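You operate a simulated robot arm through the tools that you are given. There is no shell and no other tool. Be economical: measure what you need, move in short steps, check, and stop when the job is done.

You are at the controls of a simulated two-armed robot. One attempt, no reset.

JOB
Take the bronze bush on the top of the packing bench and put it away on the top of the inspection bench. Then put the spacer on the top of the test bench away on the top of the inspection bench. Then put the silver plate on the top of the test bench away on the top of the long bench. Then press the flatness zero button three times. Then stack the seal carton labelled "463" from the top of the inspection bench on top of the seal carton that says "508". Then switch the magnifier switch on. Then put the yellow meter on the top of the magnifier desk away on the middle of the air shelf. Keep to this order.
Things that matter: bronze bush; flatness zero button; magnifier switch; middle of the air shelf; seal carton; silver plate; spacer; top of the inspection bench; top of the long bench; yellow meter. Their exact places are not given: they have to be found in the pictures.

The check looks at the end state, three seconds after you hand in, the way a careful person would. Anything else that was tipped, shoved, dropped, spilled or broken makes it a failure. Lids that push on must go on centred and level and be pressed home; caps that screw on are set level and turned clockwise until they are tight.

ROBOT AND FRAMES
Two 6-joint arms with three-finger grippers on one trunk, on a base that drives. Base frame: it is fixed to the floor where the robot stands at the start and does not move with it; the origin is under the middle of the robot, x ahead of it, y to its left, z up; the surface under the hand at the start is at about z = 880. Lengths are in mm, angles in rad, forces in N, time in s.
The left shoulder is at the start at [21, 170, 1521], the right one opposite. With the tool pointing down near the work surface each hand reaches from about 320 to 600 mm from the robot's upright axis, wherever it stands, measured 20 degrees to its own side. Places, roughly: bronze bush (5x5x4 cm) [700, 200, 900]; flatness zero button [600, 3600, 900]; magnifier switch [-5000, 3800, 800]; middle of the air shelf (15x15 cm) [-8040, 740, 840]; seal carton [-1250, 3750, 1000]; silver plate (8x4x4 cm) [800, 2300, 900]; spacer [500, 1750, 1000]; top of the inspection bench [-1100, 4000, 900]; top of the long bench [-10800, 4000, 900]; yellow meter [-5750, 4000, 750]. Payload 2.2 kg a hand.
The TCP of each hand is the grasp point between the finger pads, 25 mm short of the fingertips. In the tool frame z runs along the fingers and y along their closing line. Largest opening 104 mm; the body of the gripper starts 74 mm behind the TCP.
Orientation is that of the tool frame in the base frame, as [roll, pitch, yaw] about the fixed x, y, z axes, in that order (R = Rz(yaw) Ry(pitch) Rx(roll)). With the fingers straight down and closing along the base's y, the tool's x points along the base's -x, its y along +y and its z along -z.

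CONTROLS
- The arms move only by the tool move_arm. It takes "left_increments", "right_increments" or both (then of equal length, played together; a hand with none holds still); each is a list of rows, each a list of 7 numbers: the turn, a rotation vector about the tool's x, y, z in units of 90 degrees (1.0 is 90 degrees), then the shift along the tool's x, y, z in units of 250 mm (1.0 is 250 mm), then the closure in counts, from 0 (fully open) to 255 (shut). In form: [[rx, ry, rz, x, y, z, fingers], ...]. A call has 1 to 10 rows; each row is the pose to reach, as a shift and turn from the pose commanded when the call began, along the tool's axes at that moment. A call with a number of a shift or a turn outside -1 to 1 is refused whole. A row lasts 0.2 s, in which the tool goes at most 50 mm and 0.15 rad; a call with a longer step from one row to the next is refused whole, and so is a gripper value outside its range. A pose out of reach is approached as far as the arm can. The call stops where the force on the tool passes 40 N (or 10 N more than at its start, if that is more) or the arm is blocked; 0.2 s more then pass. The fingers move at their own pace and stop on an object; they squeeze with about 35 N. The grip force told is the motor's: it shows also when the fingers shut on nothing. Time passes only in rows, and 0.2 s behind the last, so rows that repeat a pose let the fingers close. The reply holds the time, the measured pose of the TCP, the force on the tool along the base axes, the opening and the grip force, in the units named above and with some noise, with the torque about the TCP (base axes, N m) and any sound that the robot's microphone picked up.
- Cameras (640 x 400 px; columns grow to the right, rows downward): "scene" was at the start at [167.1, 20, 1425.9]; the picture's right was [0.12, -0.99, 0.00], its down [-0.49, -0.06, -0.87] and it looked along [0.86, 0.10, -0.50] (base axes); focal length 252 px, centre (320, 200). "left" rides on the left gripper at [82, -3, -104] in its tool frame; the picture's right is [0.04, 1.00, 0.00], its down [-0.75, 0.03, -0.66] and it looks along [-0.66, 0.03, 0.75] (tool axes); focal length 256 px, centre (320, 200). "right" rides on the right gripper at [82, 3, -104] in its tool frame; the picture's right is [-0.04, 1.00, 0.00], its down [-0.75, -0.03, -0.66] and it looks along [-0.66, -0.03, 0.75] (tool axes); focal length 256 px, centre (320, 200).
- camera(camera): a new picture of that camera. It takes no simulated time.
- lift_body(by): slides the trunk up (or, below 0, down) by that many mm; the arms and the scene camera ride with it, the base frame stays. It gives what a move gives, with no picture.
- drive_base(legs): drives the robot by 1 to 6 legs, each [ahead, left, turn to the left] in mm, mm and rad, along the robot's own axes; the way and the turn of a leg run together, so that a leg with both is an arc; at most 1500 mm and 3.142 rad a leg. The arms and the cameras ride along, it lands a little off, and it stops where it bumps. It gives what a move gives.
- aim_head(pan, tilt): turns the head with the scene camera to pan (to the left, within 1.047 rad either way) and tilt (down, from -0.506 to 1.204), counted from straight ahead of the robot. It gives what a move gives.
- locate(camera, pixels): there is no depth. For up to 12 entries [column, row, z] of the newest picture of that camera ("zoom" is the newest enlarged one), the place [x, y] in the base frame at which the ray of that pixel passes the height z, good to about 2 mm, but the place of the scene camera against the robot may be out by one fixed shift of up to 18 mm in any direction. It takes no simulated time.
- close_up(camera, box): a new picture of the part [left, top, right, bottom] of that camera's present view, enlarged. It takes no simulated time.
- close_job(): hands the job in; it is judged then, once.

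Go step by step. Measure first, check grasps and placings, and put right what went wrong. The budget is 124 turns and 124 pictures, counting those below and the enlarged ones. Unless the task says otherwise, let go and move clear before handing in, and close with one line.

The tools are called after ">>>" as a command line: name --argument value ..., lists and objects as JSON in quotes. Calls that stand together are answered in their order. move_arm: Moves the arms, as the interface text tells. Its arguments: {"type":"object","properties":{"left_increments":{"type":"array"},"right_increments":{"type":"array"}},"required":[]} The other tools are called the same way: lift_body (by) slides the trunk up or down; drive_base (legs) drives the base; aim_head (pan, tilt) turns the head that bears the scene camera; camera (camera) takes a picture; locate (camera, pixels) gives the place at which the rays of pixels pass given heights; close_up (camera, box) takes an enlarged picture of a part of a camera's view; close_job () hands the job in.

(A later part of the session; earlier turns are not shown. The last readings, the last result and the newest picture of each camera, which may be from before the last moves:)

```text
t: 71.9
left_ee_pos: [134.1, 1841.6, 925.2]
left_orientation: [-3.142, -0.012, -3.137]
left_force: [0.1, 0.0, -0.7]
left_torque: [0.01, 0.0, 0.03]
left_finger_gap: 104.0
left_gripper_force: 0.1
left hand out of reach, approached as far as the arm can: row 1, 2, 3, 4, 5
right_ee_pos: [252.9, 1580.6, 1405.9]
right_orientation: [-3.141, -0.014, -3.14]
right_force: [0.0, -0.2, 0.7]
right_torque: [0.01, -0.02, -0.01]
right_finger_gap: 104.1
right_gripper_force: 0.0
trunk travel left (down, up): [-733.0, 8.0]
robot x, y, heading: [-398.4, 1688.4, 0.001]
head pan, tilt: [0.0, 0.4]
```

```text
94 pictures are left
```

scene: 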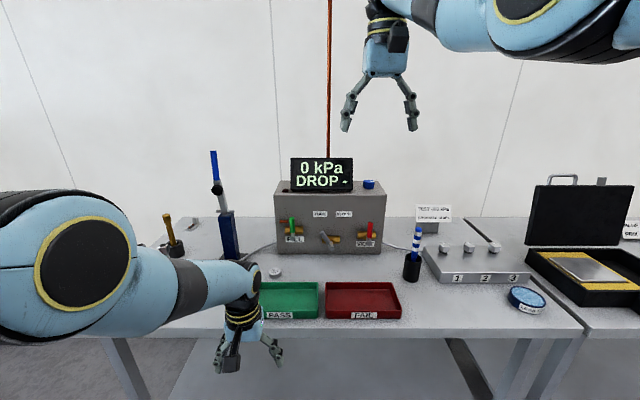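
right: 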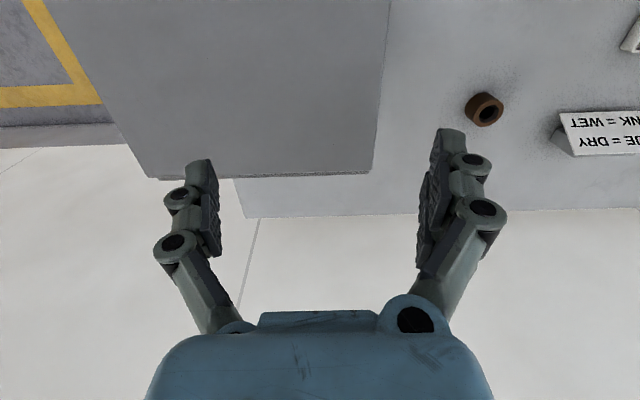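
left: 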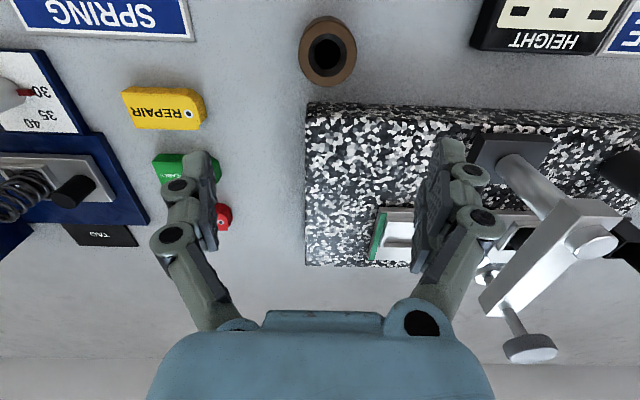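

I test how the commanded pose relates to the measured one with a small retract and a raise to clear the trays.

>>> move_arm --left_increments '[[0, 0, 0, 0.08, 0, 0.0, 0], [0, 0, 0, 0.16, 0, 0.0, 0], [0, 0, 0, 0.16, 0, 0.0, 0]]'

>>> move_arm --left_increments '[[0, 0, 0, 0, 0, -0.06, 0], [0, 0, 0, 0, 0, -0.12, 0], [0, 0, 0, 0, 0, -0.12, 0]]'

```text
t: 72.7
left_ee_pos: [119.7, 1839.4, 906.7]
left_orientation: [3.142, -0.013, -3.138]
left_force: [-0.6, 0.0, -0.4]
left_torque: [0.0, -0.02, 0.04]
left_finger_gap: 103.9
left_gripper_force: 0.1
left hand out of reach, approached as far as the arm can: row 1, 2, 3
right_ee_pos: [254.3, 1581.7, 1405.3]
right_orientation: [-3.14, -0.012, 3.141]
right_force: [0.6, -0.6, -0.3]
right_torque: [0.0, -0.02, 0.0]
right_finger_gap: 103.9
right_gripper_force: 0.1
trunk travel left (down, up): [-733.0, 8.0]
robot x, y, heading: [-397.1, 1690.3, -0.001]
head pan, tilt: [0.0, 0.4]
```

```text
t: 73.5
left_ee_pos: [135.2, 1834.7, 924.4]
left_orientation: [-3.141, -0.012, -3.137]
left_force: [-0.2, -0.5, -0.1]
left_torque: [0.03, 0.04, -0.03]
left_finger_gap: 103.8
left_gripper_force: 0.0
left hand out of reach, approached as far as the arm can: row 1, 2, 3
right_ee_pos: [253.8, 1581.9, 1404.7]
right_orientation: [3.142, -0.014, -3.138]
right_force: [0.0, 1.0, -0.2]
right_torque: [-0.03, -0.04, 0.0]
right_finger_gap: 104.0
right_gripper_force: 0.0
trunk travel left (down, up): [-733.0, 8.0]
robot x, y, heading: [-397.8, 1694.1, -0.0]
head pan, tilt: [0.0, 0.4]
```

The left elbow seems caught near full stretch (hand only slides tangentially). I back off slightly and run an out-and-in motion to let the elbow re-bend.

>>> drive_base --legs '[[-60, 0, 0]]'

>>> move_arm --left_increments '[[0, 0, 0, -0.18, 0, 0.0, 0], [0, 0, 0, -0.36, 0, 0.0, 0], [0, 0, 0, -0.5, 0, 0, 0], [0, 0, 0, -0.36, 0, -0.1, 0], [0, 0, 0, -0.2, 0, -0.2, 0], [0, 0, 0, 0, 0, -0.24, 0], [0, 0, 0, 0.16, 0, -0.24, 0], [0, 0, 0, 0.3, 0, -0.24, 0]]'

```text
t: 74.5
left_ee_pos: [75.5, 1835.5, 925.4]
left_orientation: [3.139, -0.012, -3.138]
left_force: [-0.5, 0.4, 0.1]
left_torque: [0.01, -0.02, 0.01]
left_finger_gap: 103.9
left_gripper_force: 0.0
right_ee_pos: [194.2, 1580.7, 1405.4]
right_orientation: [3.141, -0.017, 3.14]
right_force: [-0.5, -0.4, 0.3]
right_torque: [-0.01, 0.0, 0.0]
right_finger_gap: 104.1
right_gripper_force: 0.0
trunk travel left (down, up): [-733.0, 8.0]
robot x, y, heading: [-457.8, 1688.8, 0.007]
head pan, tilt: [0.0, 0.4]
```

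```text
refused: row 6 steps farther than a row can; nothing moved
```

>>> move_arm --left_increments '[[0, 0, 0, -0.18, 0, 0.0, 0], [0, 0, 0, -0.36, 0, 0.0, 0], [0, 0, 0, -0.5, 0, 0, 0], [0, 0, 0, -0.36, 0, -0.1, 0], [0, 0, 0, -0.2, 0, -0.2, 0], [0, 0, 0, -0.02, 0, -0.24, 0], [0, 0, 0, 0.14, 0, -0.24, 0], [0, 0, 0, 0.3, 0, -0.24, 0]]'

>>> camera --camera "scene"

```text
t: 76.5
left_ee_pos: [17.8, 1862.3, 994.8]
left_orientation: [3.102, 0.015, -3.124]
left_force: [-0.2, 0.3, -0.4]
left_torque: [-0.02, 0.01, 0.03]
left_finger_gap: 104.1
left_gripper_force: 0.1
left hand out of reach, approached as far as the arm can: row 1, 2, 3, 4, 5
right_ee_pos: [194.0, 1581.2, 1405.3]
right_orientation: [-3.139, -0.017, -3.141]
right_force: [0.1, 0.3, -0.3]
right_torque: [0.0, 0.0, -0.01]
right_finger_gap: 104.0
right_gripper_force: 0.1
trunk travel left (down, up): [-733.0, 8.0]
robot x, y, heading: [-454.7, 1690.7, 0.001]
head pan, tilt: [0.0, 0.4]
stopped in row 8 (left hand): the arm was blocked; the commanded pose is now the measured one
```

```text
93 pictures are left
```

scene: 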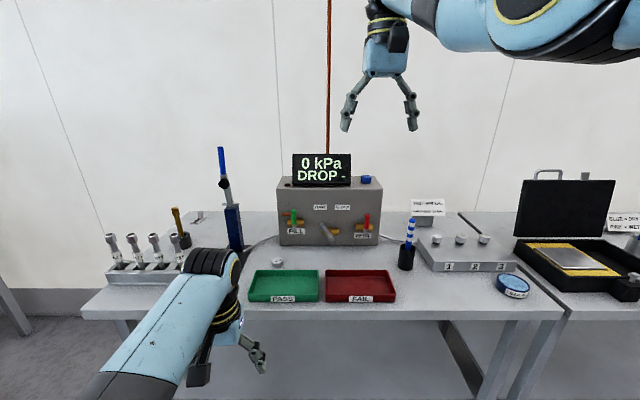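

The elbow is re-bent and the hand is usable again. I correct the small orientation error.

>>> move_arm --left_increments '[[-0.0252, -0.0095, 0.0112, 0, 0, 0, 0], [-0.0252, -0.0095, 0.0112, 0, 0, 0, 0], [-0.0252, -0.0095, 0.0112, 0, 0, 0, 0]]'

>>> drive_base --legs '[[430, 0, 0]]'

>>> camera --camera "left"

>>> aim_head --pan 0.3 --tilt 0.9

>>> camera --camera "scene"

```text
t: 77.3
left_ee_pos: [21.8, 1872.4, 997.3]
left_orientation: [3.043, 0.038, -3.14]
left_force: [-0.1, 0.4, 0.0]
left_torque: [0.0, -0.03, -0.02]
left_finger_gap: 104.3
left_gripper_force: 0.1
right_ee_pos: [193.8, 1580.7, 1406.5]
right_orientation: [3.141, -0.014, -3.141]
right_force: [1.2, 0.7, 0.1]
right_torque: [0.0, 0.02, 0.02]
right_finger_gap: 104.0
right_gripper_force: 0.1
trunk travel left (down, up): [-733.0, 8.0]
robot x, y, heading: [-457.9, 1689.0, 0.003]
head pan, tilt: [0.0, 0.4]
```

```text
t: 79.9
left_ee_pos: [448.3, 1873.0, 995.8]
left_orientation: [3.043, 0.031, -3.14]
left_force: [0.5, 0.4, 0.1]
left_torque: [0.02, 0.03, -0.01]
left_finger_gap: 104.2
left_gripper_force: 0.0
right_ee_pos: [621.5, 1581.0, 1405.9]
right_orientation: [-3.141, -0.014, 3.141]
right_force: [-0.2, 0.1, 0.3]
right_torque: [-0.03, -0.01, -0.05]
right_finger_gap: 103.9
right_gripper_force: 0.1
trunk travel left (down, up): [-733.0, 8.0]
robot x, y, heading: [-29.2, 1691.2, -0.0]
head pan, tilt: [0.0, 0.4]
```

```text
92 pictures are left
```

left: 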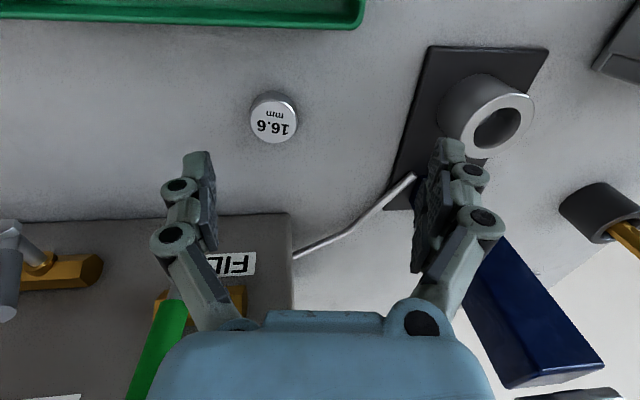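

```text
t: 80.8
left_ee_pos: [447.7, 1875.2, 995.6]
left_orientation: [3.043, 0.033, -3.139]
left_force: [-0.2, -1.2, 0.5]
left_torque: [0.0, 0.02, -0.01]
left_finger_gap: 104.1
left_gripper_force: 0.1
right_ee_pos: [621.2, 1579.7, 1406.3]
right_orientation: [3.141, -0.014, -3.139]
right_force: [0.4, -0.2, 0.3]
right_torque: [0.01, -0.02, 0.03]
right_finger_gap: 104.0
right_gripper_force: 0.1
trunk travel left (down, up): [-733.0, 8.0]
robot x, y, heading: [-28.3, 1690.0, -0.001]
head pan, tilt: [0.3, 0.901]
```

```text
91 pictures are left
```

scene: 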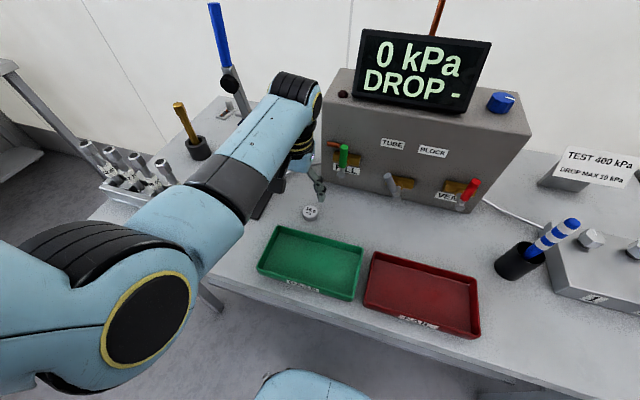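

My turn had the wrong sign for roll and pitch; I correct it with the opposite sign.

>>> move_arm --left_increments '[[0.0628, 0.021, 0, 0, 0, 0, 0], [0.0628, 0.021, 0, 0, 0, 0, 0], [0.0628, 0.021, 0, 0, 0, 0, 0]]'

>>> camera --camera "left"

>>> close_up --camera "left" --box '[200, 40, 360, 140]'

>>> locate --camera "scene" --pixels '[[310, 210, 880], [310, 210, 900], [262, 266, 880], [338, 15, 1100]]'

```text
t: 81.6
left_ee_pos: [447.4, 1872.1, 995.2]
left_orientation: [-3.14, -0.002, -3.138]
left_force: [-0.6, 0.7, 0.6]
left_torque: [0.01, -0.02, -0.03]
left_finger_gap: 104.1
left_gripper_force: 0.1
right_ee_pos: [622.0, 1580.4, 1406.1]
right_orientation: [3.141, -0.015, 3.141]
right_force: [-0.7, 0.0, 0.2]
right_torque: [0.0, 0.0, 0.03]
right_finger_gap: 104.0
right_gripper_force: 0.1
trunk travel left (down, up): [-733.0, 8.0]
robot x, y, heading: [-29.8, 1691.1, 0.003]
head pan, tilt: [0.3, 0.901]
```

```text
90 pictures are left
```

left: 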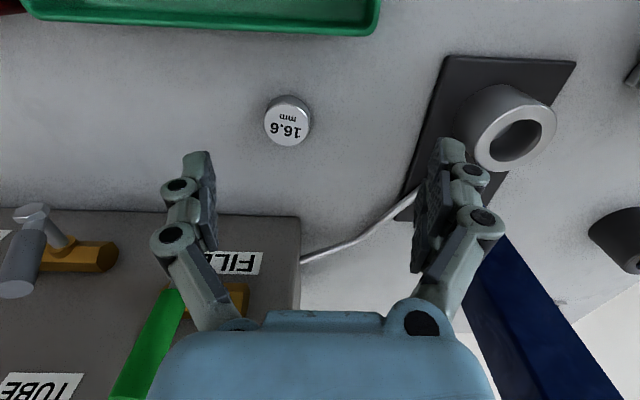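

```text
4.00 times, centred on (280, 90) of left
```

zoom: 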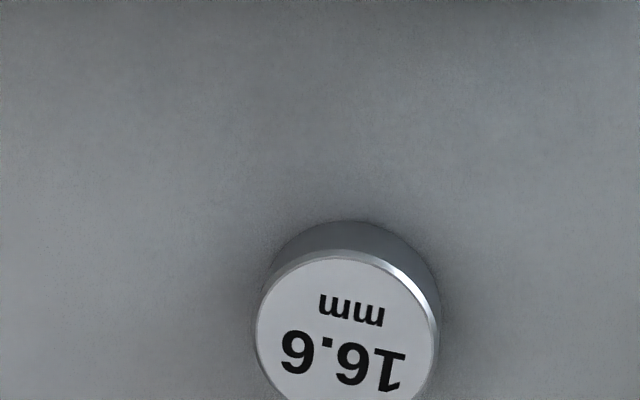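

```text
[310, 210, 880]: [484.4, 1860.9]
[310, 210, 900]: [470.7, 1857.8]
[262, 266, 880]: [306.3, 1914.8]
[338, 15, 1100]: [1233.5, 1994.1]
```

Now I triangulate the spacer's top at (287,126) in the left view.

>>> locate --camera "left" --pixels '[[287, 126, 860], [287, 126, 880], [287, 126, 900], [287, 107, 880], [287, 107, 860], [378, 30, 900], [300, 217, 1000]]'

```text
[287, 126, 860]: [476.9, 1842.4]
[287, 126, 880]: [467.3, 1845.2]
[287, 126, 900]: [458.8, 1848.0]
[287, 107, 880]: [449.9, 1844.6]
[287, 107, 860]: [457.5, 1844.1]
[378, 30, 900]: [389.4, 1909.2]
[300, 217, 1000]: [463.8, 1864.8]
```

Spacer centre (459,1848), top ≈900. I descend to TCP 907 in two steps and grip.

>>> move_arm --left_increments '[[0, 0, 0, -0.046, -0.097, 0.05, 0], [0, 0, 0, -0.046, -0.097, 0.2, 0], [0, 0, 0, -0.046, -0.097, 0.352, 0], [0, 0, 0, -0.046, -0.097, 0.352, 0], [0, 0, 0, -0.046, -0.097, 0.352, 255], [0, 0, 0, -0.046, -0.097, 0.352, 255], [0, 0, 0, -0.046, -0.097, 0.352, 255], [0, 0, 0, -0.046, -0.097, 0.352, 255]]'

>>> camera --camera "left"

```text
t: 83.4
left_ee_pos: [459.1, 1848.9, 909.0]
left_orientation: [3.139, 0.001, -3.141]
left_force: [-0.2, -0.5, 0.2]
left_torque: [0.0, -0.01, 0.01]
left_finger_gap: 37.6
left_gripper_force: 34.9
right_ee_pos: [621.9, 1580.4, 1406.4]
right_orientation: [3.141, -0.013, 3.141]
right_force: [-0.8, 0.0, 0.4]
right_torque: [0.01, 0.03, 0.01]
right_finger_gap: 104.1
right_gripper_force: 0.1
trunk travel left (down, up): [-733.0, 8.0]
robot x, y, heading: [-27.5, 1688.7, -0.005]
head pan, tilt: [0.3, 0.901]
```

```text
88 pictures are left
```

left: 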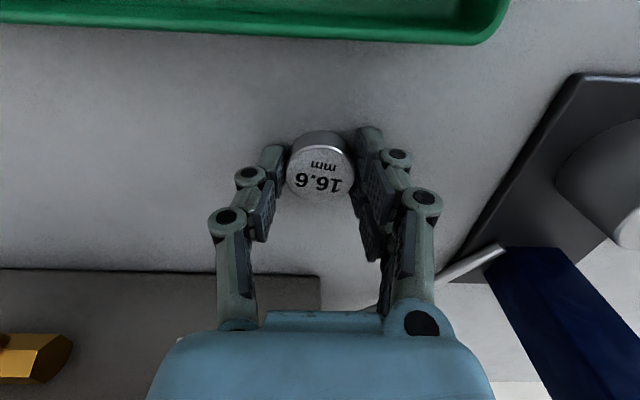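

The spacer is gripped (gap 37.6). I lift it, back out, turn and drive to the free right-hand part of the inspection bench.

>>> move_arm --left_increments '[[0, 0, 0, 0, 0, -0.16, 255], [0, 0, 0, 0, 0, -0.32, 255], [0, 0, 0, 0, 0, -0.44, 255]]'

>>> drive_base --legs '[[-400, 0, 0], [0, 400, 0], [0, 0, 1.575], [800, 0, 0], [0, -770, 0]]'

>>> aim_head --pan 0.2 --tilt 0.8

>>> camera --camera "scene"

>>> camera --camera "left"

```text
t: 84.2
left_ee_pos: [458.8, 1851.1, 1018.1]
left_orientation: [-3.141, -0.003, -3.14]
left_force: [-0.7, -0.3, -1.0]
left_torque: [-0.01, 0.0, 0.01]
left_finger_gap: 37.8
left_gripper_force: 34.7
right_ee_pos: [621.1, 1580.2, 1406.3]
right_orientation: [3.141, -0.014, -3.141]
right_force: [-0.4, -1.3, 0.1]
right_torque: [0.0, -0.03, -0.02]
right_finger_gap: 104.0
right_gripper_force: 0.0
trunk travel left (down, up): [-733.0, 8.0]
robot x, y, heading: [-34.9, 1692.9, 0.003]
head pan, tilt: [0.3, 0.901]
```

```text
t: 100.3
left_ee_pos: [189.3, 3375.6, 1016.7]
left_orientation: [-3.141, -0.001, -1.57]
left_force: [-0.1, -0.2, -1.7]
left_torque: [0.02, 0.03, 0.01]
left_finger_gap: 37.4
left_gripper_force: 34.9
right_ee_pos: [459.1, 3537.1, 1407.0]
right_orientation: [3.141, -0.013, -1.574]
right_force: [-0.3, -0.2, -0.6]
right_torque: [0.01, 0.01, -0.01]
right_finger_gap: 104.1
right_gripper_force: 0.1
trunk travel left (down, up): [-733.0, 8.0]
robot x, y, heading: [345.4, 2888.0, 1.569]
head pan, tilt: [0.3, 0.901]
```

```text
t: 101.0
left_ee_pos: [189.7, 3375.9, 1017.0]
left_orientation: [3.14, -0.001, -1.571]
left_force: [-0.9, -0.1, -2.0]
left_torque: [0.03, -0.01, 0.0]
left_finger_gap: 37.7
left_gripper_force: 34.8
right_ee_pos: [459.1, 3538.0, 1405.6]
right_orientation: [-3.141, -0.013, -1.574]
right_force: [0.2, -0.9, 0.3]
right_torque: [0.0, -0.01, -0.03]
right_finger_gap: 104.3
right_gripper_force: 0.0
trunk travel left (down, up): [-733.0, 8.0]
robot x, y, heading: [347.9, 2885.8, 1.564]
head pan, tilt: [0.201, 0.799]
```

```text
87 pictures are left
```

scene: 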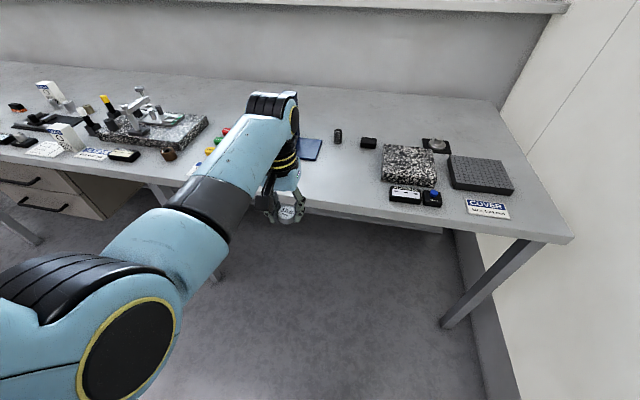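

```text
86 pictures are left
```

left: 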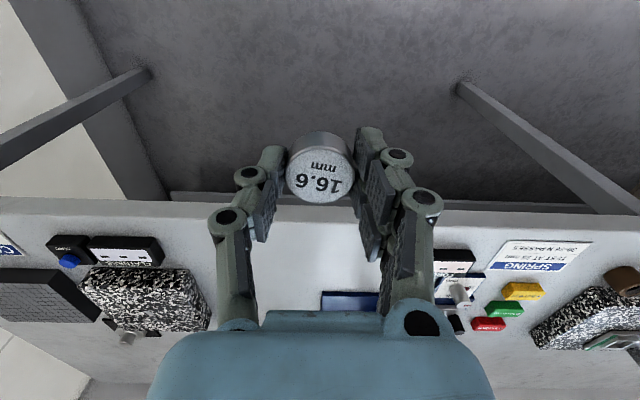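

A wide free area is at about (350,185); the blue button at (433,192) is likely the flatness zero button. I measure these.

>>> locate --camera "scene" --pixels '[[350, 185, 860], [330, 185, 860], [433, 193, 885], [390, 198, 860], [340, 211, 860], [340, 138, 860], [572, 238, 860]]'

>>> close_up --camera "scene" --box '[300, 120, 540, 270]'

```text
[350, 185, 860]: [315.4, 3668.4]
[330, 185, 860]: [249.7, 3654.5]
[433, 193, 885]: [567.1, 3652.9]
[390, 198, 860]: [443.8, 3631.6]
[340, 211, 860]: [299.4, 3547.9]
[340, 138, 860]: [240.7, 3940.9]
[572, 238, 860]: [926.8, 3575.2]
```

```text
2.67 times, centred on (420, 195) of scene
```

zoom: 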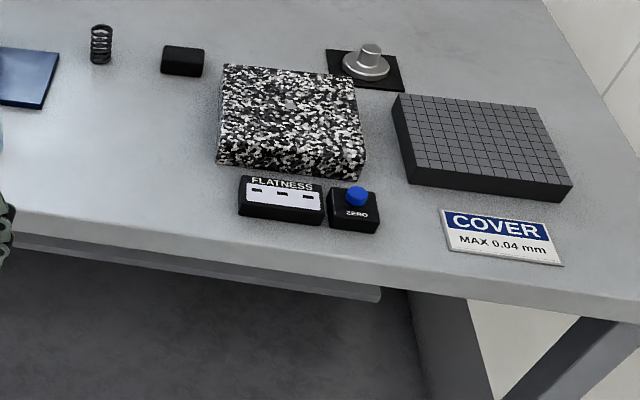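

I drive ahead so the spacer is over the free patch, lower the trunk 50 mm, and look.

>>> drive_base --legs '[[275, 0, 0]]'

>>> lift_body --by -60

>>> camera --camera "left"

```text
t: 102.9
left_ee_pos: [190.7, 3651.5, 1016.8]
left_orientation: [-3.141, -0.003, -1.571]
left_force: [0.0, 0.5, -1.5]
left_torque: [0.02, -0.02, 0.01]
left_finger_gap: 37.6
left_gripper_force: 35.1
right_ee_pos: [460.4, 3814.2, 1406.3]
right_orientation: [3.14, -0.014, -1.575]
right_force: [0.0, 0.0, -0.4]
right_torque: [-0.04, 0.01, 0.0]
right_finger_gap: 104.0
right_gripper_force: 0.0
trunk travel left (down, up): [-733.0, 8.0]
robot x, y, heading: [349.4, 3162.1, 1.574]
head pan, tilt: [0.201, 0.799]
```

```text
t: 103.9
left_ee_pos: [190.3, 3652.6, 956.8]
left_orientation: [-3.141, 0.0, -1.571]
left_force: [0.1, -0.2, -1.4]
left_torque: [0.01, -0.02, 0.02]
left_finger_gap: 37.4
left_gripper_force: 34.6
right_ee_pos: [459.8, 3814.2, 1346.6]
right_orientation: [-3.141, -0.014, -1.574]
right_force: [-0.4, 0.4, 0.1]
right_torque: [0.0, 0.02, 0.01]
right_finger_gap: 103.7
right_gripper_force: 0.0
trunk travel left (down, up): [-673.0, 68.0]
robot x, y, heading: [345.0, 3162.0, 1.563]
head pan, tilt: [0.201, 0.799]
```

```text
84 pictures are left
```

left: 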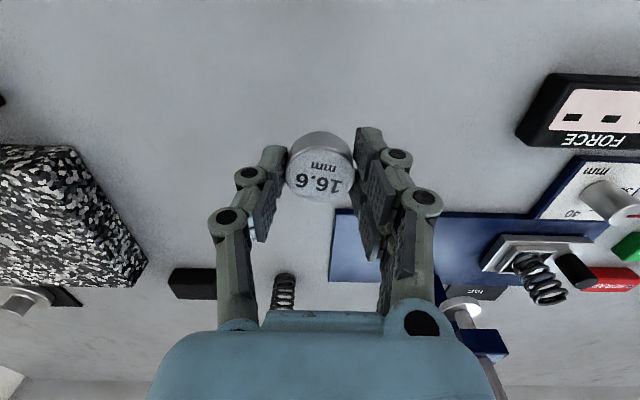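

Blue base plate lies just behind-right; I shift 30 mm in +x and 15 mm toward the edge, then go down and creep to contact.

>>> move_arm --left_increments '[[0, 0, 0, 0.06, -0.12, 0, 255], [0, 0, 0, 0.06, -0.12, 0.15, 255], [0, 0, 0, 0.06, -0.12, 0.248, 255], [0, 0, 0, 0.06, -0.12, 0.26, 255], [0, 0, 0, 0.06, -0.12, 0.272, 255], [0, 0, 0, 0.06, -0.12, 0.28, 255]]'

>>> camera --camera "left"

```text
t: 105.3
left_ee_pos: [199.8, 3641.1, 888.2]
left_orientation: [3.117, 0.008, -1.56]
left_force: [-8.8, 9.7, 37.0]
left_torque: [0.31, 0.26, 0.06]
left_finger_gap: 38.0
left_gripper_force: 35.2
right_ee_pos: [460.1, 3812.2, 1346.0]
right_orientation: [-3.142, -0.013, -1.573]
right_force: [0.5, 0.4, -0.2]
right_torque: [0.0, -0.03, 0.0]
right_finger_gap: 103.8
right_gripper_force: 0.0
trunk travel left (down, up): [-673.0, 68.0]
robot x, y, heading: [348.8, 3163.0, 1.572]
head pan, tilt: [0.201, 0.799]
```

```text
83 pictures are left
```

left: 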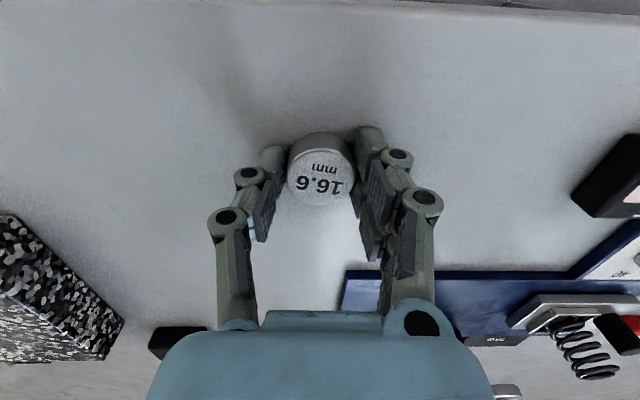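

Contact felt. I ease up slightly, open, lift and check.

>>> move_arm --left_increments '[[0, 0, 0, 0, 0, -0.006, 255], [0, 0, 0, 0, 0, -0.006, 120], [0, 0, 0, 0, 0, -0.006, 0], [0, 0, 0, 0, 0, -0.006, 0], [0, 0, 0, 0, 0, -0.006, 0], [0, 0, 0, 0, 0, -0.16, 0], [0, 0, 0, 0, 0, -0.34, 0], [0, 0, 0, 0, 0, -0.46, 0]]'

>>> camera --camera "left"

```text
t: 107.3
left_ee_pos: [166.2, 3652.9, 1007.7]
left_orientation: [3.061, 0.028, -1.541]
left_force: [-0.3, -0.1, -1.3]
left_torque: [0.02, 0.04, 0.03]
left_finger_gap: 103.8
left_gripper_force: 0.0
right_ee_pos: [460.1, 3813.5, 1345.3]
right_orientation: [-3.141, -0.013, -1.574]
right_force: [0.4, 0.7, 0.4]
right_torque: [-0.06, 0.01, 0.02]
right_finger_gap: 104.0
right_gripper_force: 0.0
trunk travel left (down, up): [-673.0, 68.0]
robot x, y, heading: [352.5, 3164.0, 1.569]
head pan, tilt: [0.201, 0.799]
stopped in row 8 (left hand): the arm was blocked; the commanded pose is now the measured one
```

```text
82 pictures are left
```

left: 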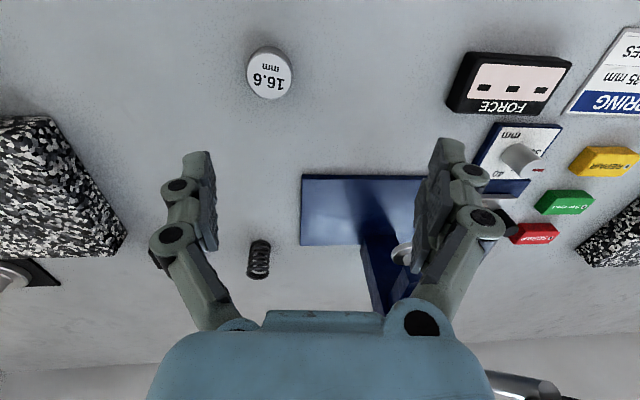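

The spacer lies flat at (269,72 in view), clear. I straighten the hand outward, raise the trunk, back off and turn left to face the test bench's end, where the silver plate is.

>>> move_arm --left_increments '[[0.0513, 0.018, 0.019, -0.1, 0, -0.05, 0], [0.0513, 0.018, 0.019, -0.2, 0, -0.1, 0], [0.0513, 0.018, 0.019, -0.2, 0, -0.1, 0]]'

>>> lift_body --by 60

>>> drive_base --legs '[[-260, 0, 0], [0, 170, 0], [0, 0, 3.14]]'

>>> aim_head --pan 0.3 --tilt 0.6

>>> camera --camera "scene"

```text
t: 108.1
left_ee_pos: [168.3, 3700.9, 1034.6]
left_orientation: [-3.138, -0.003, -1.573]
left_force: [-0.4, 0.2, 0.3]
left_torque: [0.01, -0.03, -0.02]
left_finger_gap: 104.2
left_gripper_force: 0.0
right_ee_pos: [459.5, 3812.6, 1345.6]
right_orientation: [3.141, -0.013, -1.574]
right_force: [0.3, -0.1, -0.3]
right_torque: [-0.01, 0.0, 0.0]
right_finger_gap: 104.4
right_gripper_force: 0.2
trunk travel left (down, up): [-673.0, 68.0]
robot x, y, heading: [347.3, 3165.9, 1.573]
head pan, tilt: [0.201, 0.799]
```

```text
t: 109.1
left_ee_pos: [168.7, 3702.0, 1093.2]
left_orientation: [-3.139, -0.003, -1.572]
left_force: [-0.1, -0.6, 0.2]
left_torque: [-0.02, -0.02, 0.0]
left_finger_gap: 104.1
left_gripper_force: 0.2
right_ee_pos: [460.1, 3813.9, 1405.9]
right_orientation: [3.141, -0.015, -1.574]
right_force: [0.4, 0.0, -0.3]
right_torque: [0.0, -0.04, 0.02]
right_finger_gap: 103.9
right_gripper_force: 0.1
trunk travel left (down, up): [-733.0, 8.0]
robot x, y, heading: [347.2, 3158.9, 1.575]
head pan, tilt: [0.201, 0.799]
```

```text
t: 119.4
left_ee_pos: [353.1, 2364.5, 1095.1]
left_orientation: [-3.138, -0.003, 1.565]
left_force: [-0.6, 0.3, 0.1]
left_torque: [0.02, 0.01, 0.01]
left_finger_gap: 103.8
left_gripper_force: 0.0
right_ee_pos: [62.7, 2253.7, 1405.0]
right_orientation: [3.141, -0.011, 1.565]
right_force: [0.5, -0.3, 0.1]
right_torque: [0.02, 0.0, -0.02]
right_finger_gap: 104.0
right_gripper_force: 0.0
trunk travel left (down, up): [-733.0, 8.0]
robot x, y, heading: [177.7, 2905.6, -1.58]
head pan, tilt: [0.201, 0.799]
```

```text
t: 120.1
left_ee_pos: [354.8, 2366.4, 1093.4]
left_orientation: [-3.137, -0.004, 1.565]
left_force: [0.8, 0.2, -0.5]
left_torque: [0.02, 0.0, 0.03]
left_finger_gap: 103.9
left_gripper_force: 0.1
right_ee_pos: [63.6, 2253.9, 1405.5]
right_orientation: [-3.141, -0.014, 1.562]
right_force: [0.2, -0.2, -0.5]
right_torque: [0.01, 0.01, 0.01]
right_finger_gap: 103.8
right_gripper_force: 0.1
trunk travel left (down, up): [-733.0, 8.0]
robot x, y, heading: [178.0, 2905.1, -1.576]
head pan, tilt: [0.3, 0.6]
```

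```text
81 pictures are left
```

scene: 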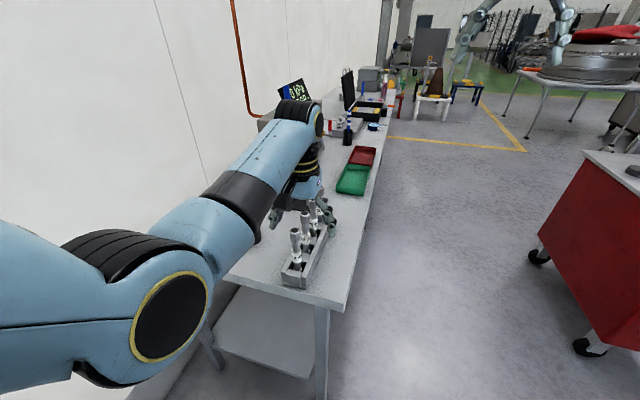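

The arm hides the plate. I back off slightly and shift toward +x, then look with the left camera.

>>> drive_base --legs '[[-110, 0, 0], [0, 330, 0]]'

>>> camera --camera "left"

>>> aim_head --pan -0.1 --tilt 0.6

>>> camera --camera "scene"

```text
t: 123.1
left_ee_pos: [685.8, 2471.8, 1094.7]
left_orientation: [-3.138, -0.004, 1.566]
left_force: [0.3, -0.2, -0.7]
left_torque: [0.01, 0.03, -0.02]
left_finger_gap: 103.9
left_gripper_force: 0.0
right_ee_pos: [395.8, 2360.8, 1406.2]
right_orientation: [3.14, -0.013, 1.563]
right_force: [-0.8, 0.7, -0.9]
right_torque: [-0.02, 0.04, -0.01]
right_finger_gap: 104.1
right_gripper_force: 0.2
trunk travel left (down, up): [-733.0, 8.0]
robot x, y, heading: [513.0, 3010.6, -1.576]
head pan, tilt: [0.3, 0.6]
```

```text
80 pictures are left
```

left: 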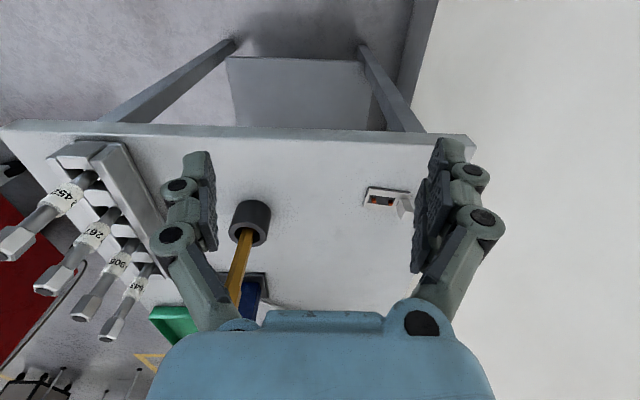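

```text
t: 123.9
left_ee_pos: [685.8, 2472.5, 1093.9]
left_orientation: [-3.139, -0.003, 1.566]
left_force: [-0.6, 0.2, 0.4]
left_torque: [0.02, 0.0, -0.02]
left_finger_gap: 103.9
left_gripper_force: 0.1
right_ee_pos: [394.4, 2361.1, 1404.9]
right_orientation: [-3.141, -0.016, 1.563]
right_force: [-0.6, 1.0, -1.0]
right_torque: [0.03, -0.02, 0.03]
right_finger_gap: 104.0
right_gripper_force: 0.1
trunk travel left (down, up): [-733.0, 8.0]
robot x, y, heading: [508.7, 3012.7, -1.581]
head pan, tilt: [-0.099, 0.6]
```

```text
79 pictures are left
```

scene: 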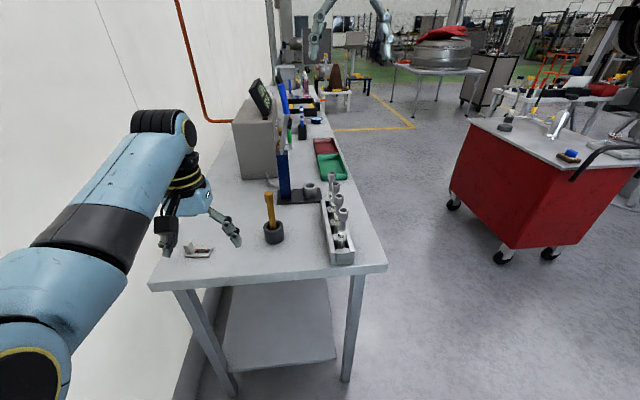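

>>> close_up --camera "left" --box '[340, 160, 440, 222]'

>>> close_up --camera "scene" --box '[140, 200, 300, 300]'

>>> locate --camera "left" --pixels '[[387, 197, 880], [387, 197, 900], [367, 196, 880], [408, 200, 880], [250, 210, 900], [455, 135, 880], [388, 206, 880]]'

```text
6.40 times, centred on (390, 191) of left
```

zoom: 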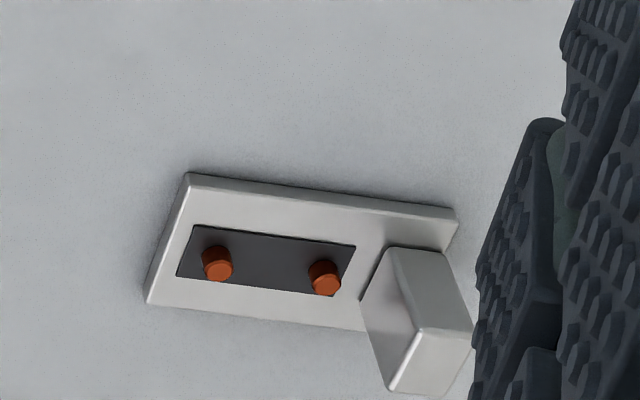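

```text
4.00 times, centred on (220, 250) of scene
```

zoom: 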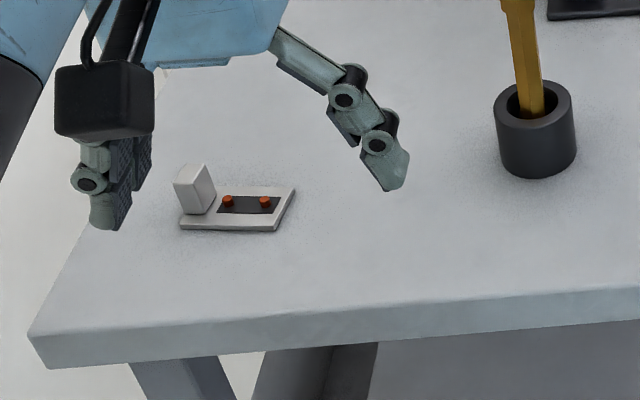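

```text
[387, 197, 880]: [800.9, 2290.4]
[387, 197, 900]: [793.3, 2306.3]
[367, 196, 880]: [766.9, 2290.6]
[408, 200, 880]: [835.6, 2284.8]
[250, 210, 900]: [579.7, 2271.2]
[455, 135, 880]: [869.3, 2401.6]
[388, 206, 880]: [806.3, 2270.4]
```

The silver plate is a small L-piece at (801,2290): thin base with an upright block at its +x end. I'll turn the left wrist 90° to grip the block across y. First reposition the hand clear of the bench.

>>> move_arm --left_increments '[[0, 0, -0.095, 0, 0.1, 0, 0], [0, 0, -0.19, 0, 0.2, 0, 0], [0, 0, -0.285, 0.05, 0.3, 0.02, 0], [0, 0, -0.38, 0.1, 0.4, 0.06, 0], [0, 0, -0.475, 0.16, 0.48, 0.12, 0], [0, 0, -0.57, 0.22, 0.56, 0.18, 0], [0, 0, -0.665, 0.28, 0.568, 0.24, 0], [0, 0, -0.76, 0.34, 0.568, 0.3, 0], [0, 0, -0.855, 0.4, 0.568, 0.34, 0], [0, 0, -0.95, 0.4, 0.568, 0.376, 0]]'

```text
t: 126.1
left_ee_pos: [829.4, 2571.0, 1000.1]
left_orientation: [3.139, -0.003, 3.059]
left_force: [-0.2, -0.1, 0.9]
left_torque: [-0.03, 0.01, 0.03]
left_finger_gap: 104.1
left_gripper_force: 0.0
right_ee_pos: [396.0, 2361.5, 1405.4]
right_orientation: [-3.141, -0.015, 1.563]
right_force: [0.0, 0.5, 0.0]
right_torque: [0.0, -0.02, -0.01]
right_finger_gap: 103.9
right_gripper_force: 0.1
trunk travel left (down, up): [-733.0, 8.0]
robot x, y, heading: [510.5, 3012.4, -1.581]
head pan, tilt: [-0.099, 0.6]
```

The wrist turned fine; yaw 3.06 also matches the plate's slight skew. I drive ahead and look.

>>> drive_base --legs '[[275, 0, 0]]'

>>> camera --camera "left"

```text
t: 128.1
left_ee_pos: [828.8, 2296.7, 1000.0]
left_orientation: [3.139, -0.004, 3.06]
left_force: [-0.2, -0.5, 0.0]
left_torque: [0.0, -0.04, -0.01]
left_finger_gap: 103.8
left_gripper_force: 0.1
right_ee_pos: [394.1, 2085.1, 1405.5]
right_orientation: [-3.141, -0.015, 1.567]
right_force: [-0.6, -0.1, -0.5]
right_torque: [0.0, -0.01, 0.01]
right_finger_gap: 103.9
right_gripper_force: 0.1
trunk travel left (down, up): [-733.0, 8.0]
robot x, y, heading: [508.0, 2733.8, -1.576]
head pan, tilt: [-0.099, 0.6]
```

```text
76 pictures are left
```

left: 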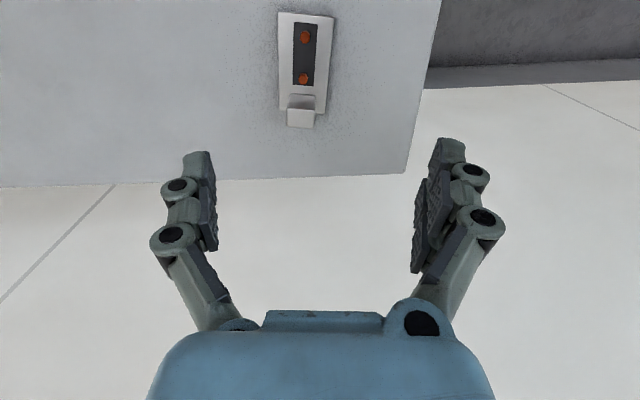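

>>> close_up --camera "left" --box '[250, 5, 362, 75]'

>>> close_up --camera "left" --box '[250, 75, 362, 145]'

>>> locate --camera "left" --pixels '[[278, 11, 880], [332, 15, 880], [279, 110, 888], [325, 115, 888], [288, 127, 920], [313, 128, 920], [290, 108, 920], [314, 108, 920], [407, 172, 880], [303, 94, 888]]'

```text
5.71 times, centred on (306, 40) of left
```

zoom: 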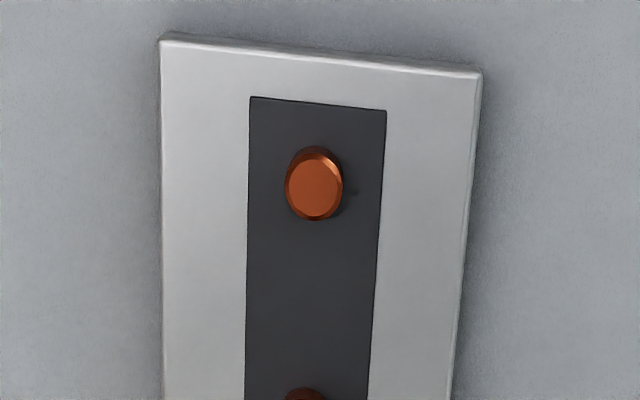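

```text
5.71 times, centred on (306, 110) of left
```

zoom: 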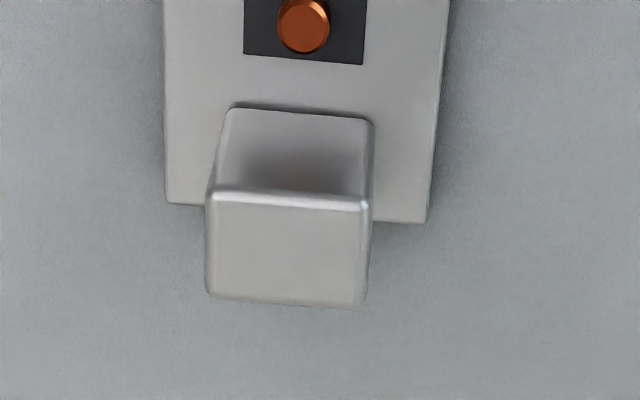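

```text
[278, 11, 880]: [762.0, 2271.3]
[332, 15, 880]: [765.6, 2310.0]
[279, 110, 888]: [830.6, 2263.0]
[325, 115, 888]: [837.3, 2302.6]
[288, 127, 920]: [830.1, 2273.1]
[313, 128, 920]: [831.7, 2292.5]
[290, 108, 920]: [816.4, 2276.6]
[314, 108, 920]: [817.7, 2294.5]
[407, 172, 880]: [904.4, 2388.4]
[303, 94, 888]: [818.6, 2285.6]
```

Block top centre is (824,2284). I descend with tips just above the base plate and close on the block.

>>> move_arm --left_increments '[[0, 0, 0, 0.015, -0.052, 0.05, 0], [0, 0, 0, 0.015, -0.052, 0.2, 0], [0, 0, 0, 0.015, -0.052, 0.328, 0], [0, 0, 0, 0.015, -0.052, 0.328, 0], [0, 0, 0, 0.015, -0.052, 0.328, 255], [0, 0, 0, 0.015, -0.052, 0.328, 255], [0, 0, 0, 0.015, -0.052, 0.328, 255], [0, 0, 0, 0.015, -0.052, 0.328, 255], [0, 0, 0, 0.015, -0.052, 0.328, 255]]'

>>> camera --camera "left"

```text
t: 130.1
left_ee_pos: [822.6, 2285.0, 917.7]
left_orientation: [3.137, -0.003, 3.06]
left_force: [-0.6, 0.8, 1.1]
left_torque: [0.05, 0.0, 0.01]
left_finger_gap: 22.4
left_gripper_force: 35.0
right_ee_pos: [394.7, 2084.0, 1406.2]
right_orientation: [-3.14, -0.014, 1.566]
right_force: [-1.4, 0.6, -0.5]
right_torque: [-0.05, 0.01, 0.01]
right_finger_gap: 104.0
right_gripper_force: 0.0
trunk travel left (down, up): [-733.0, 8.0]
robot x, y, heading: [507.5, 2733.9, -1.578]
head pan, tilt: [-0.099, 0.6]
```

```text
73 pictures are left
```

left: 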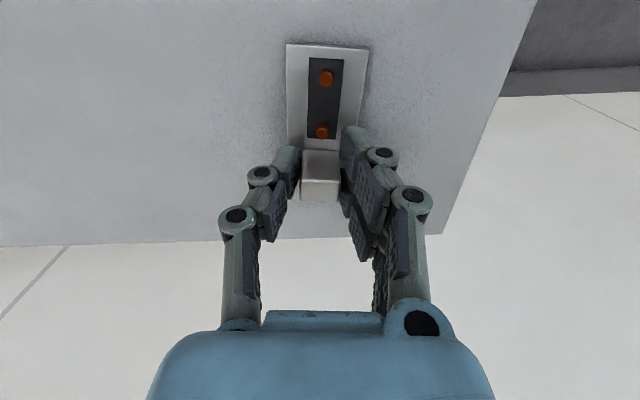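

The plate is gripped (gap 22.4, block). I lift, back off, turn to face -x and look down the hall.

>>> move_arm --left_increments '[[0, 0, 0, 0, 0, -0.17, 255], [0, 0, 0, 0, 0, -0.33, 255]]'

>>> drive_base --legs '[[-320, 0, 0], [0, 0, -1.565], [700, 0, 0]]'

>>> aim_head --pan -0.2 --tilt 0.25

>>> camera --camera "scene"

>>> camera --camera "left"

```text
t: 130.7
left_ee_pos: [822.6, 2283.4, 1001.9]
left_orientation: [3.138, -0.004, 3.06]
left_force: [-0.3, -0.6, -1.1]
left_torque: [-0.03, -0.01, 0.03]
left_finger_gap: 22.4
left_gripper_force: 35.3
right_ee_pos: [395.1, 2085.0, 1406.4]
right_orientation: [-3.142, -0.015, 1.566]
right_force: [-0.6, -0.1, 0.1]
right_torque: [0.02, -0.01, -0.01]
right_finger_gap: 104.2
right_gripper_force: 0.0
trunk travel left (down, up): [-733.0, 8.0]
robot x, y, heading: [506.4, 2730.9, -1.574]
head pan, tilt: [-0.099, 0.6]
```

```text
t: 140.0
left_ee_pos: [-636.3, 2700.6, 1001.3]
left_orientation: [3.137, -0.004, 1.526]
left_force: [-0.6, 0.5, -2.4]
left_torque: [-0.02, -0.03, -0.03]
left_finger_gap: 22.1
left_gripper_force: 35.5
right_ee_pos: [-851.8, 3119.2, 1405.7]
right_orientation: [-3.139, -0.016, 0.033]
right_force: [0.4, -0.6, 0.5]
right_torque: [-0.02, -0.01, 0.0]
right_finger_gap: 104.0
right_gripper_force: 0.0
trunk travel left (down, up): [-733.0, 8.0]
robot x, y, heading: [-197.5, 3031.6, -3.113]
head pan, tilt: [-0.099, 0.6]
```

```text
t: 140.9
left_ee_pos: [-635.8, 2701.7, 1001.5]
left_orientation: [3.137, -0.002, 1.526]
left_force: [0.7, 0.5, -1.2]
left_torque: [-0.02, 0.02, 0.0]
left_finger_gap: 22.6
left_gripper_force: 35.0
right_ee_pos: [-850.2, 3120.3, 1405.6]
right_orientation: [-3.138, -0.014, 0.033]
right_force: [0.4, 0.3, -0.3]
right_torque: [0.01, 0.0, 0.01]
right_finger_gap: 104.0
right_gripper_force: 0.0
trunk travel left (down, up): [-733.0, 8.0]
robot x, y, heading: [-194.2, 3033.7, -3.11]
head pan, tilt: [-0.201, 0.25]
```

```text
72 pictures are left
```

scene: 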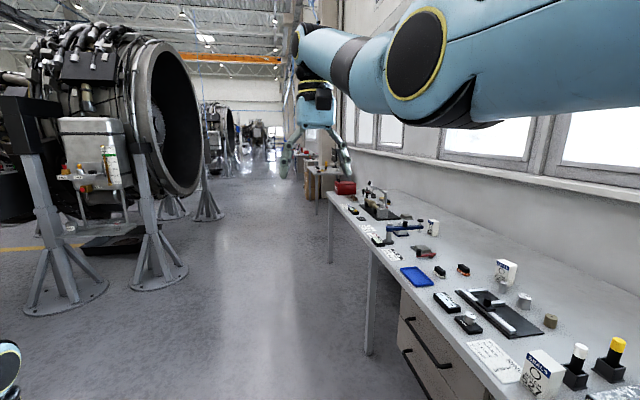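

```text
71 pictures are left
```

left: 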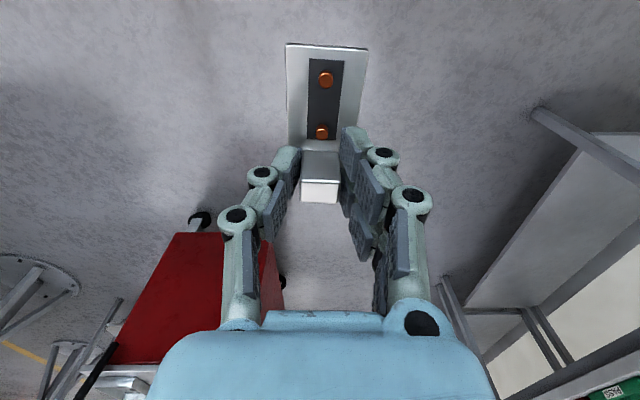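

The corridor leads between the engine stands and the wall benches. I measure its width.

>>> locate --camera "scene" --pixels '[[187, 270, 0], [222, 213, 0], [240, 190, 0], [330, 192, 860], [318, 173, 860], [300, 175, 500], [268, 180, 0], [295, 215, 0], [433, 227, 900], [190, 180, 900]]'

>>> close_up --camera "scene" --box '[190, 110, 390, 235]'

>>> close_up --camera "scene" --box '[330, 180, 530, 305]'

```text
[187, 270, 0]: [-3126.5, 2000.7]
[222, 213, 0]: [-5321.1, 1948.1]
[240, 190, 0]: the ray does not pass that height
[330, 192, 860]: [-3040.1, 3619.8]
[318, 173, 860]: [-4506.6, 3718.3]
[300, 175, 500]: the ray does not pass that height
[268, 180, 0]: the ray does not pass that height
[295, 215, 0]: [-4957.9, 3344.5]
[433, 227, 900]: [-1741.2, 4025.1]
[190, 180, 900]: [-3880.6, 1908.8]
```

```text
3.20 times, centred on (290, 172) of scene
```

zoom: 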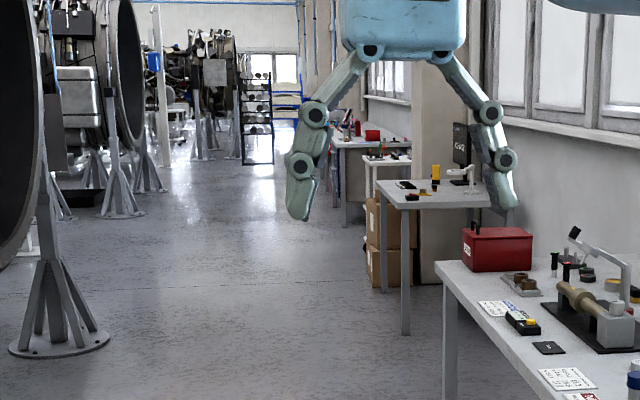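

```text
3.20 times, centred on (430, 242) of scene
```

zoom: 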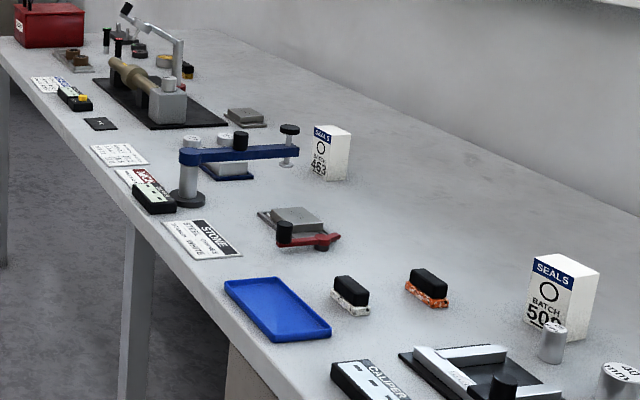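

The corridor is clear around y≈2850. I straighten up and drive in stages.

>>> drive_base --legs '[[100, 100, -0.032], [1500, 0, 0], [1500, 0, 0], [1000, 0, 0]]'

>>> camera --camera "scene"

```text
t: 161.1
left_ee_pos: [-4733.1, 2493.2, 1000.2]
left_orientation: [3.137, -0.003, 1.532]
left_force: [0.7, 1.0, -1.7]
left_torque: [-0.02, -0.01, 0.0]
left_finger_gap: 22.4
left_gripper_force: 35.3
right_ee_pos: [-4949.8, 2911.4, 1405.1]
right_orientation: [-3.139, -0.013, 0.036]
right_force: [-0.7, -0.2, 0.0]
right_torque: [0.02, -0.02, 0.02]
right_finger_gap: 104.0
right_gripper_force: 0.0
trunk travel left (down, up): [-733.0, 8.0]
robot x, y, heading: [-4292.9, 2826.8, -3.109]
head pan, tilt: [-0.201, 0.25]
```

```text
68 pictures are left
```

scene: 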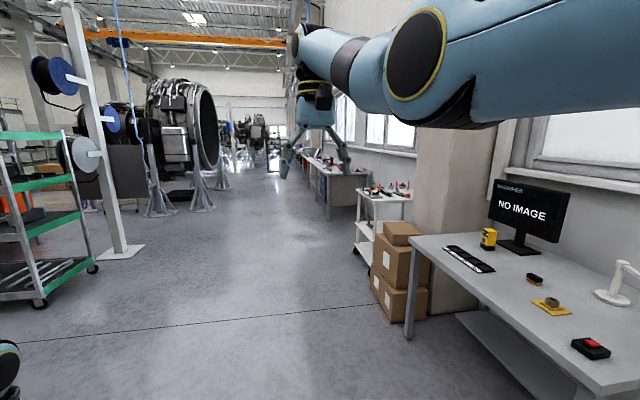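

The magnifier desk with the yellow meter is here. I check the left-hand obstacles before continuing.

>>> locate --camera "scene" --pixels '[[97, 268, 0], [145, 250, 0], [172, 215, 0], [375, 300, 0], [355, 245, 0], [330, 215, 0], [405, 335, 0]]'

>>> drive_base --legs '[[100, 0, -0.034], [1500, 0, 0], [1500, 0, 0]]'

>>> camera --camera "scene"

```text
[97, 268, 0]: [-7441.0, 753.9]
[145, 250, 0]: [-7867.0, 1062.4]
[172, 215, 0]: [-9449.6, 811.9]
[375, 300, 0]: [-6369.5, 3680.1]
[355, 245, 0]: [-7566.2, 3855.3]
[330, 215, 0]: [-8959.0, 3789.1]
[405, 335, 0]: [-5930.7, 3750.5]
```

```text
t: 176.3
left_ee_pos: [-7841.8, 2477.9, 1001.9]
left_orientation: [3.139, -0.003, 1.508]
left_force: [0.3, -0.4, -1.7]
left_torque: [-0.03, -0.01, -0.05]
left_finger_gap: 22.6
left_gripper_force: 35.3
right_ee_pos: [-8049.2, 2900.9, 1406.0]
right_orientation: [-3.139, -0.014, 0.014]
right_force: [-0.2, 0.6, 0.1]
right_torque: [0.01, -0.01, 0.01]
right_finger_gap: 103.7
right_gripper_force: 0.1
trunk travel left (down, up): [-733.0, 8.0]
robot x, y, heading: [-7396.9, 2801.1, -3.123]
head pan, tilt: [-0.201, 0.25]
```

```text
67 pictures are left
```

scene: 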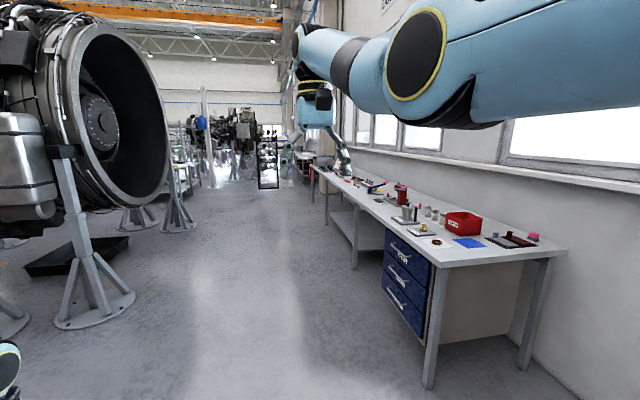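

The long bench is ahead right. I enlarge it to find free room.

>>> close_up --camera "scene" --box '[300, 150, 580, 325]'

>>> locate --camera "scene" --pixels '[[433, 266, 880], [567, 250, 880], [310, 165, 880], [500, 250, 880], [400, 235, 880], [425, 390, 0]]'

```text
2.29 times, centred on (440, 238) of scene
```

zoom: 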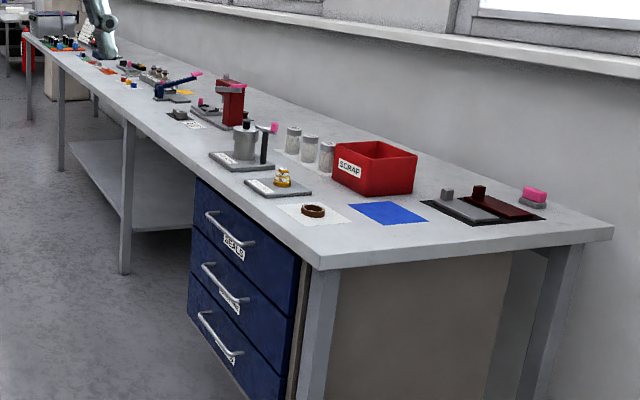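

```text
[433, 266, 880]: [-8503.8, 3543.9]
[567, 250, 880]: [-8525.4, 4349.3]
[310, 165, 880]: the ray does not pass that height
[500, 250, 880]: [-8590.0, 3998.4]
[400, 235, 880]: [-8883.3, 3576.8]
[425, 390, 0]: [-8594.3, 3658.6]
```

The near end strip of the long bench is free (zoom about (400,240)). I measure it.

>>> locate --camera "zoom" --pixels '[[316, 256, 880], [385, 225, 880], [430, 216, 880], [428, 203, 880], [510, 222, 880], [330, 228, 880], [430, 240, 880], [612, 230, 880], [278, 206, 880]]'

```text
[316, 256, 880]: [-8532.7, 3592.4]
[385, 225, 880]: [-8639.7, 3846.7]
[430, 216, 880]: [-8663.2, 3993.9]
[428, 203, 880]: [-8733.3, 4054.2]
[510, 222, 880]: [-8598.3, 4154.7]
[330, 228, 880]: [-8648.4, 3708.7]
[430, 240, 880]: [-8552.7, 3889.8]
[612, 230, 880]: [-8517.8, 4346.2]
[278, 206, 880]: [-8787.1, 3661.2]
```

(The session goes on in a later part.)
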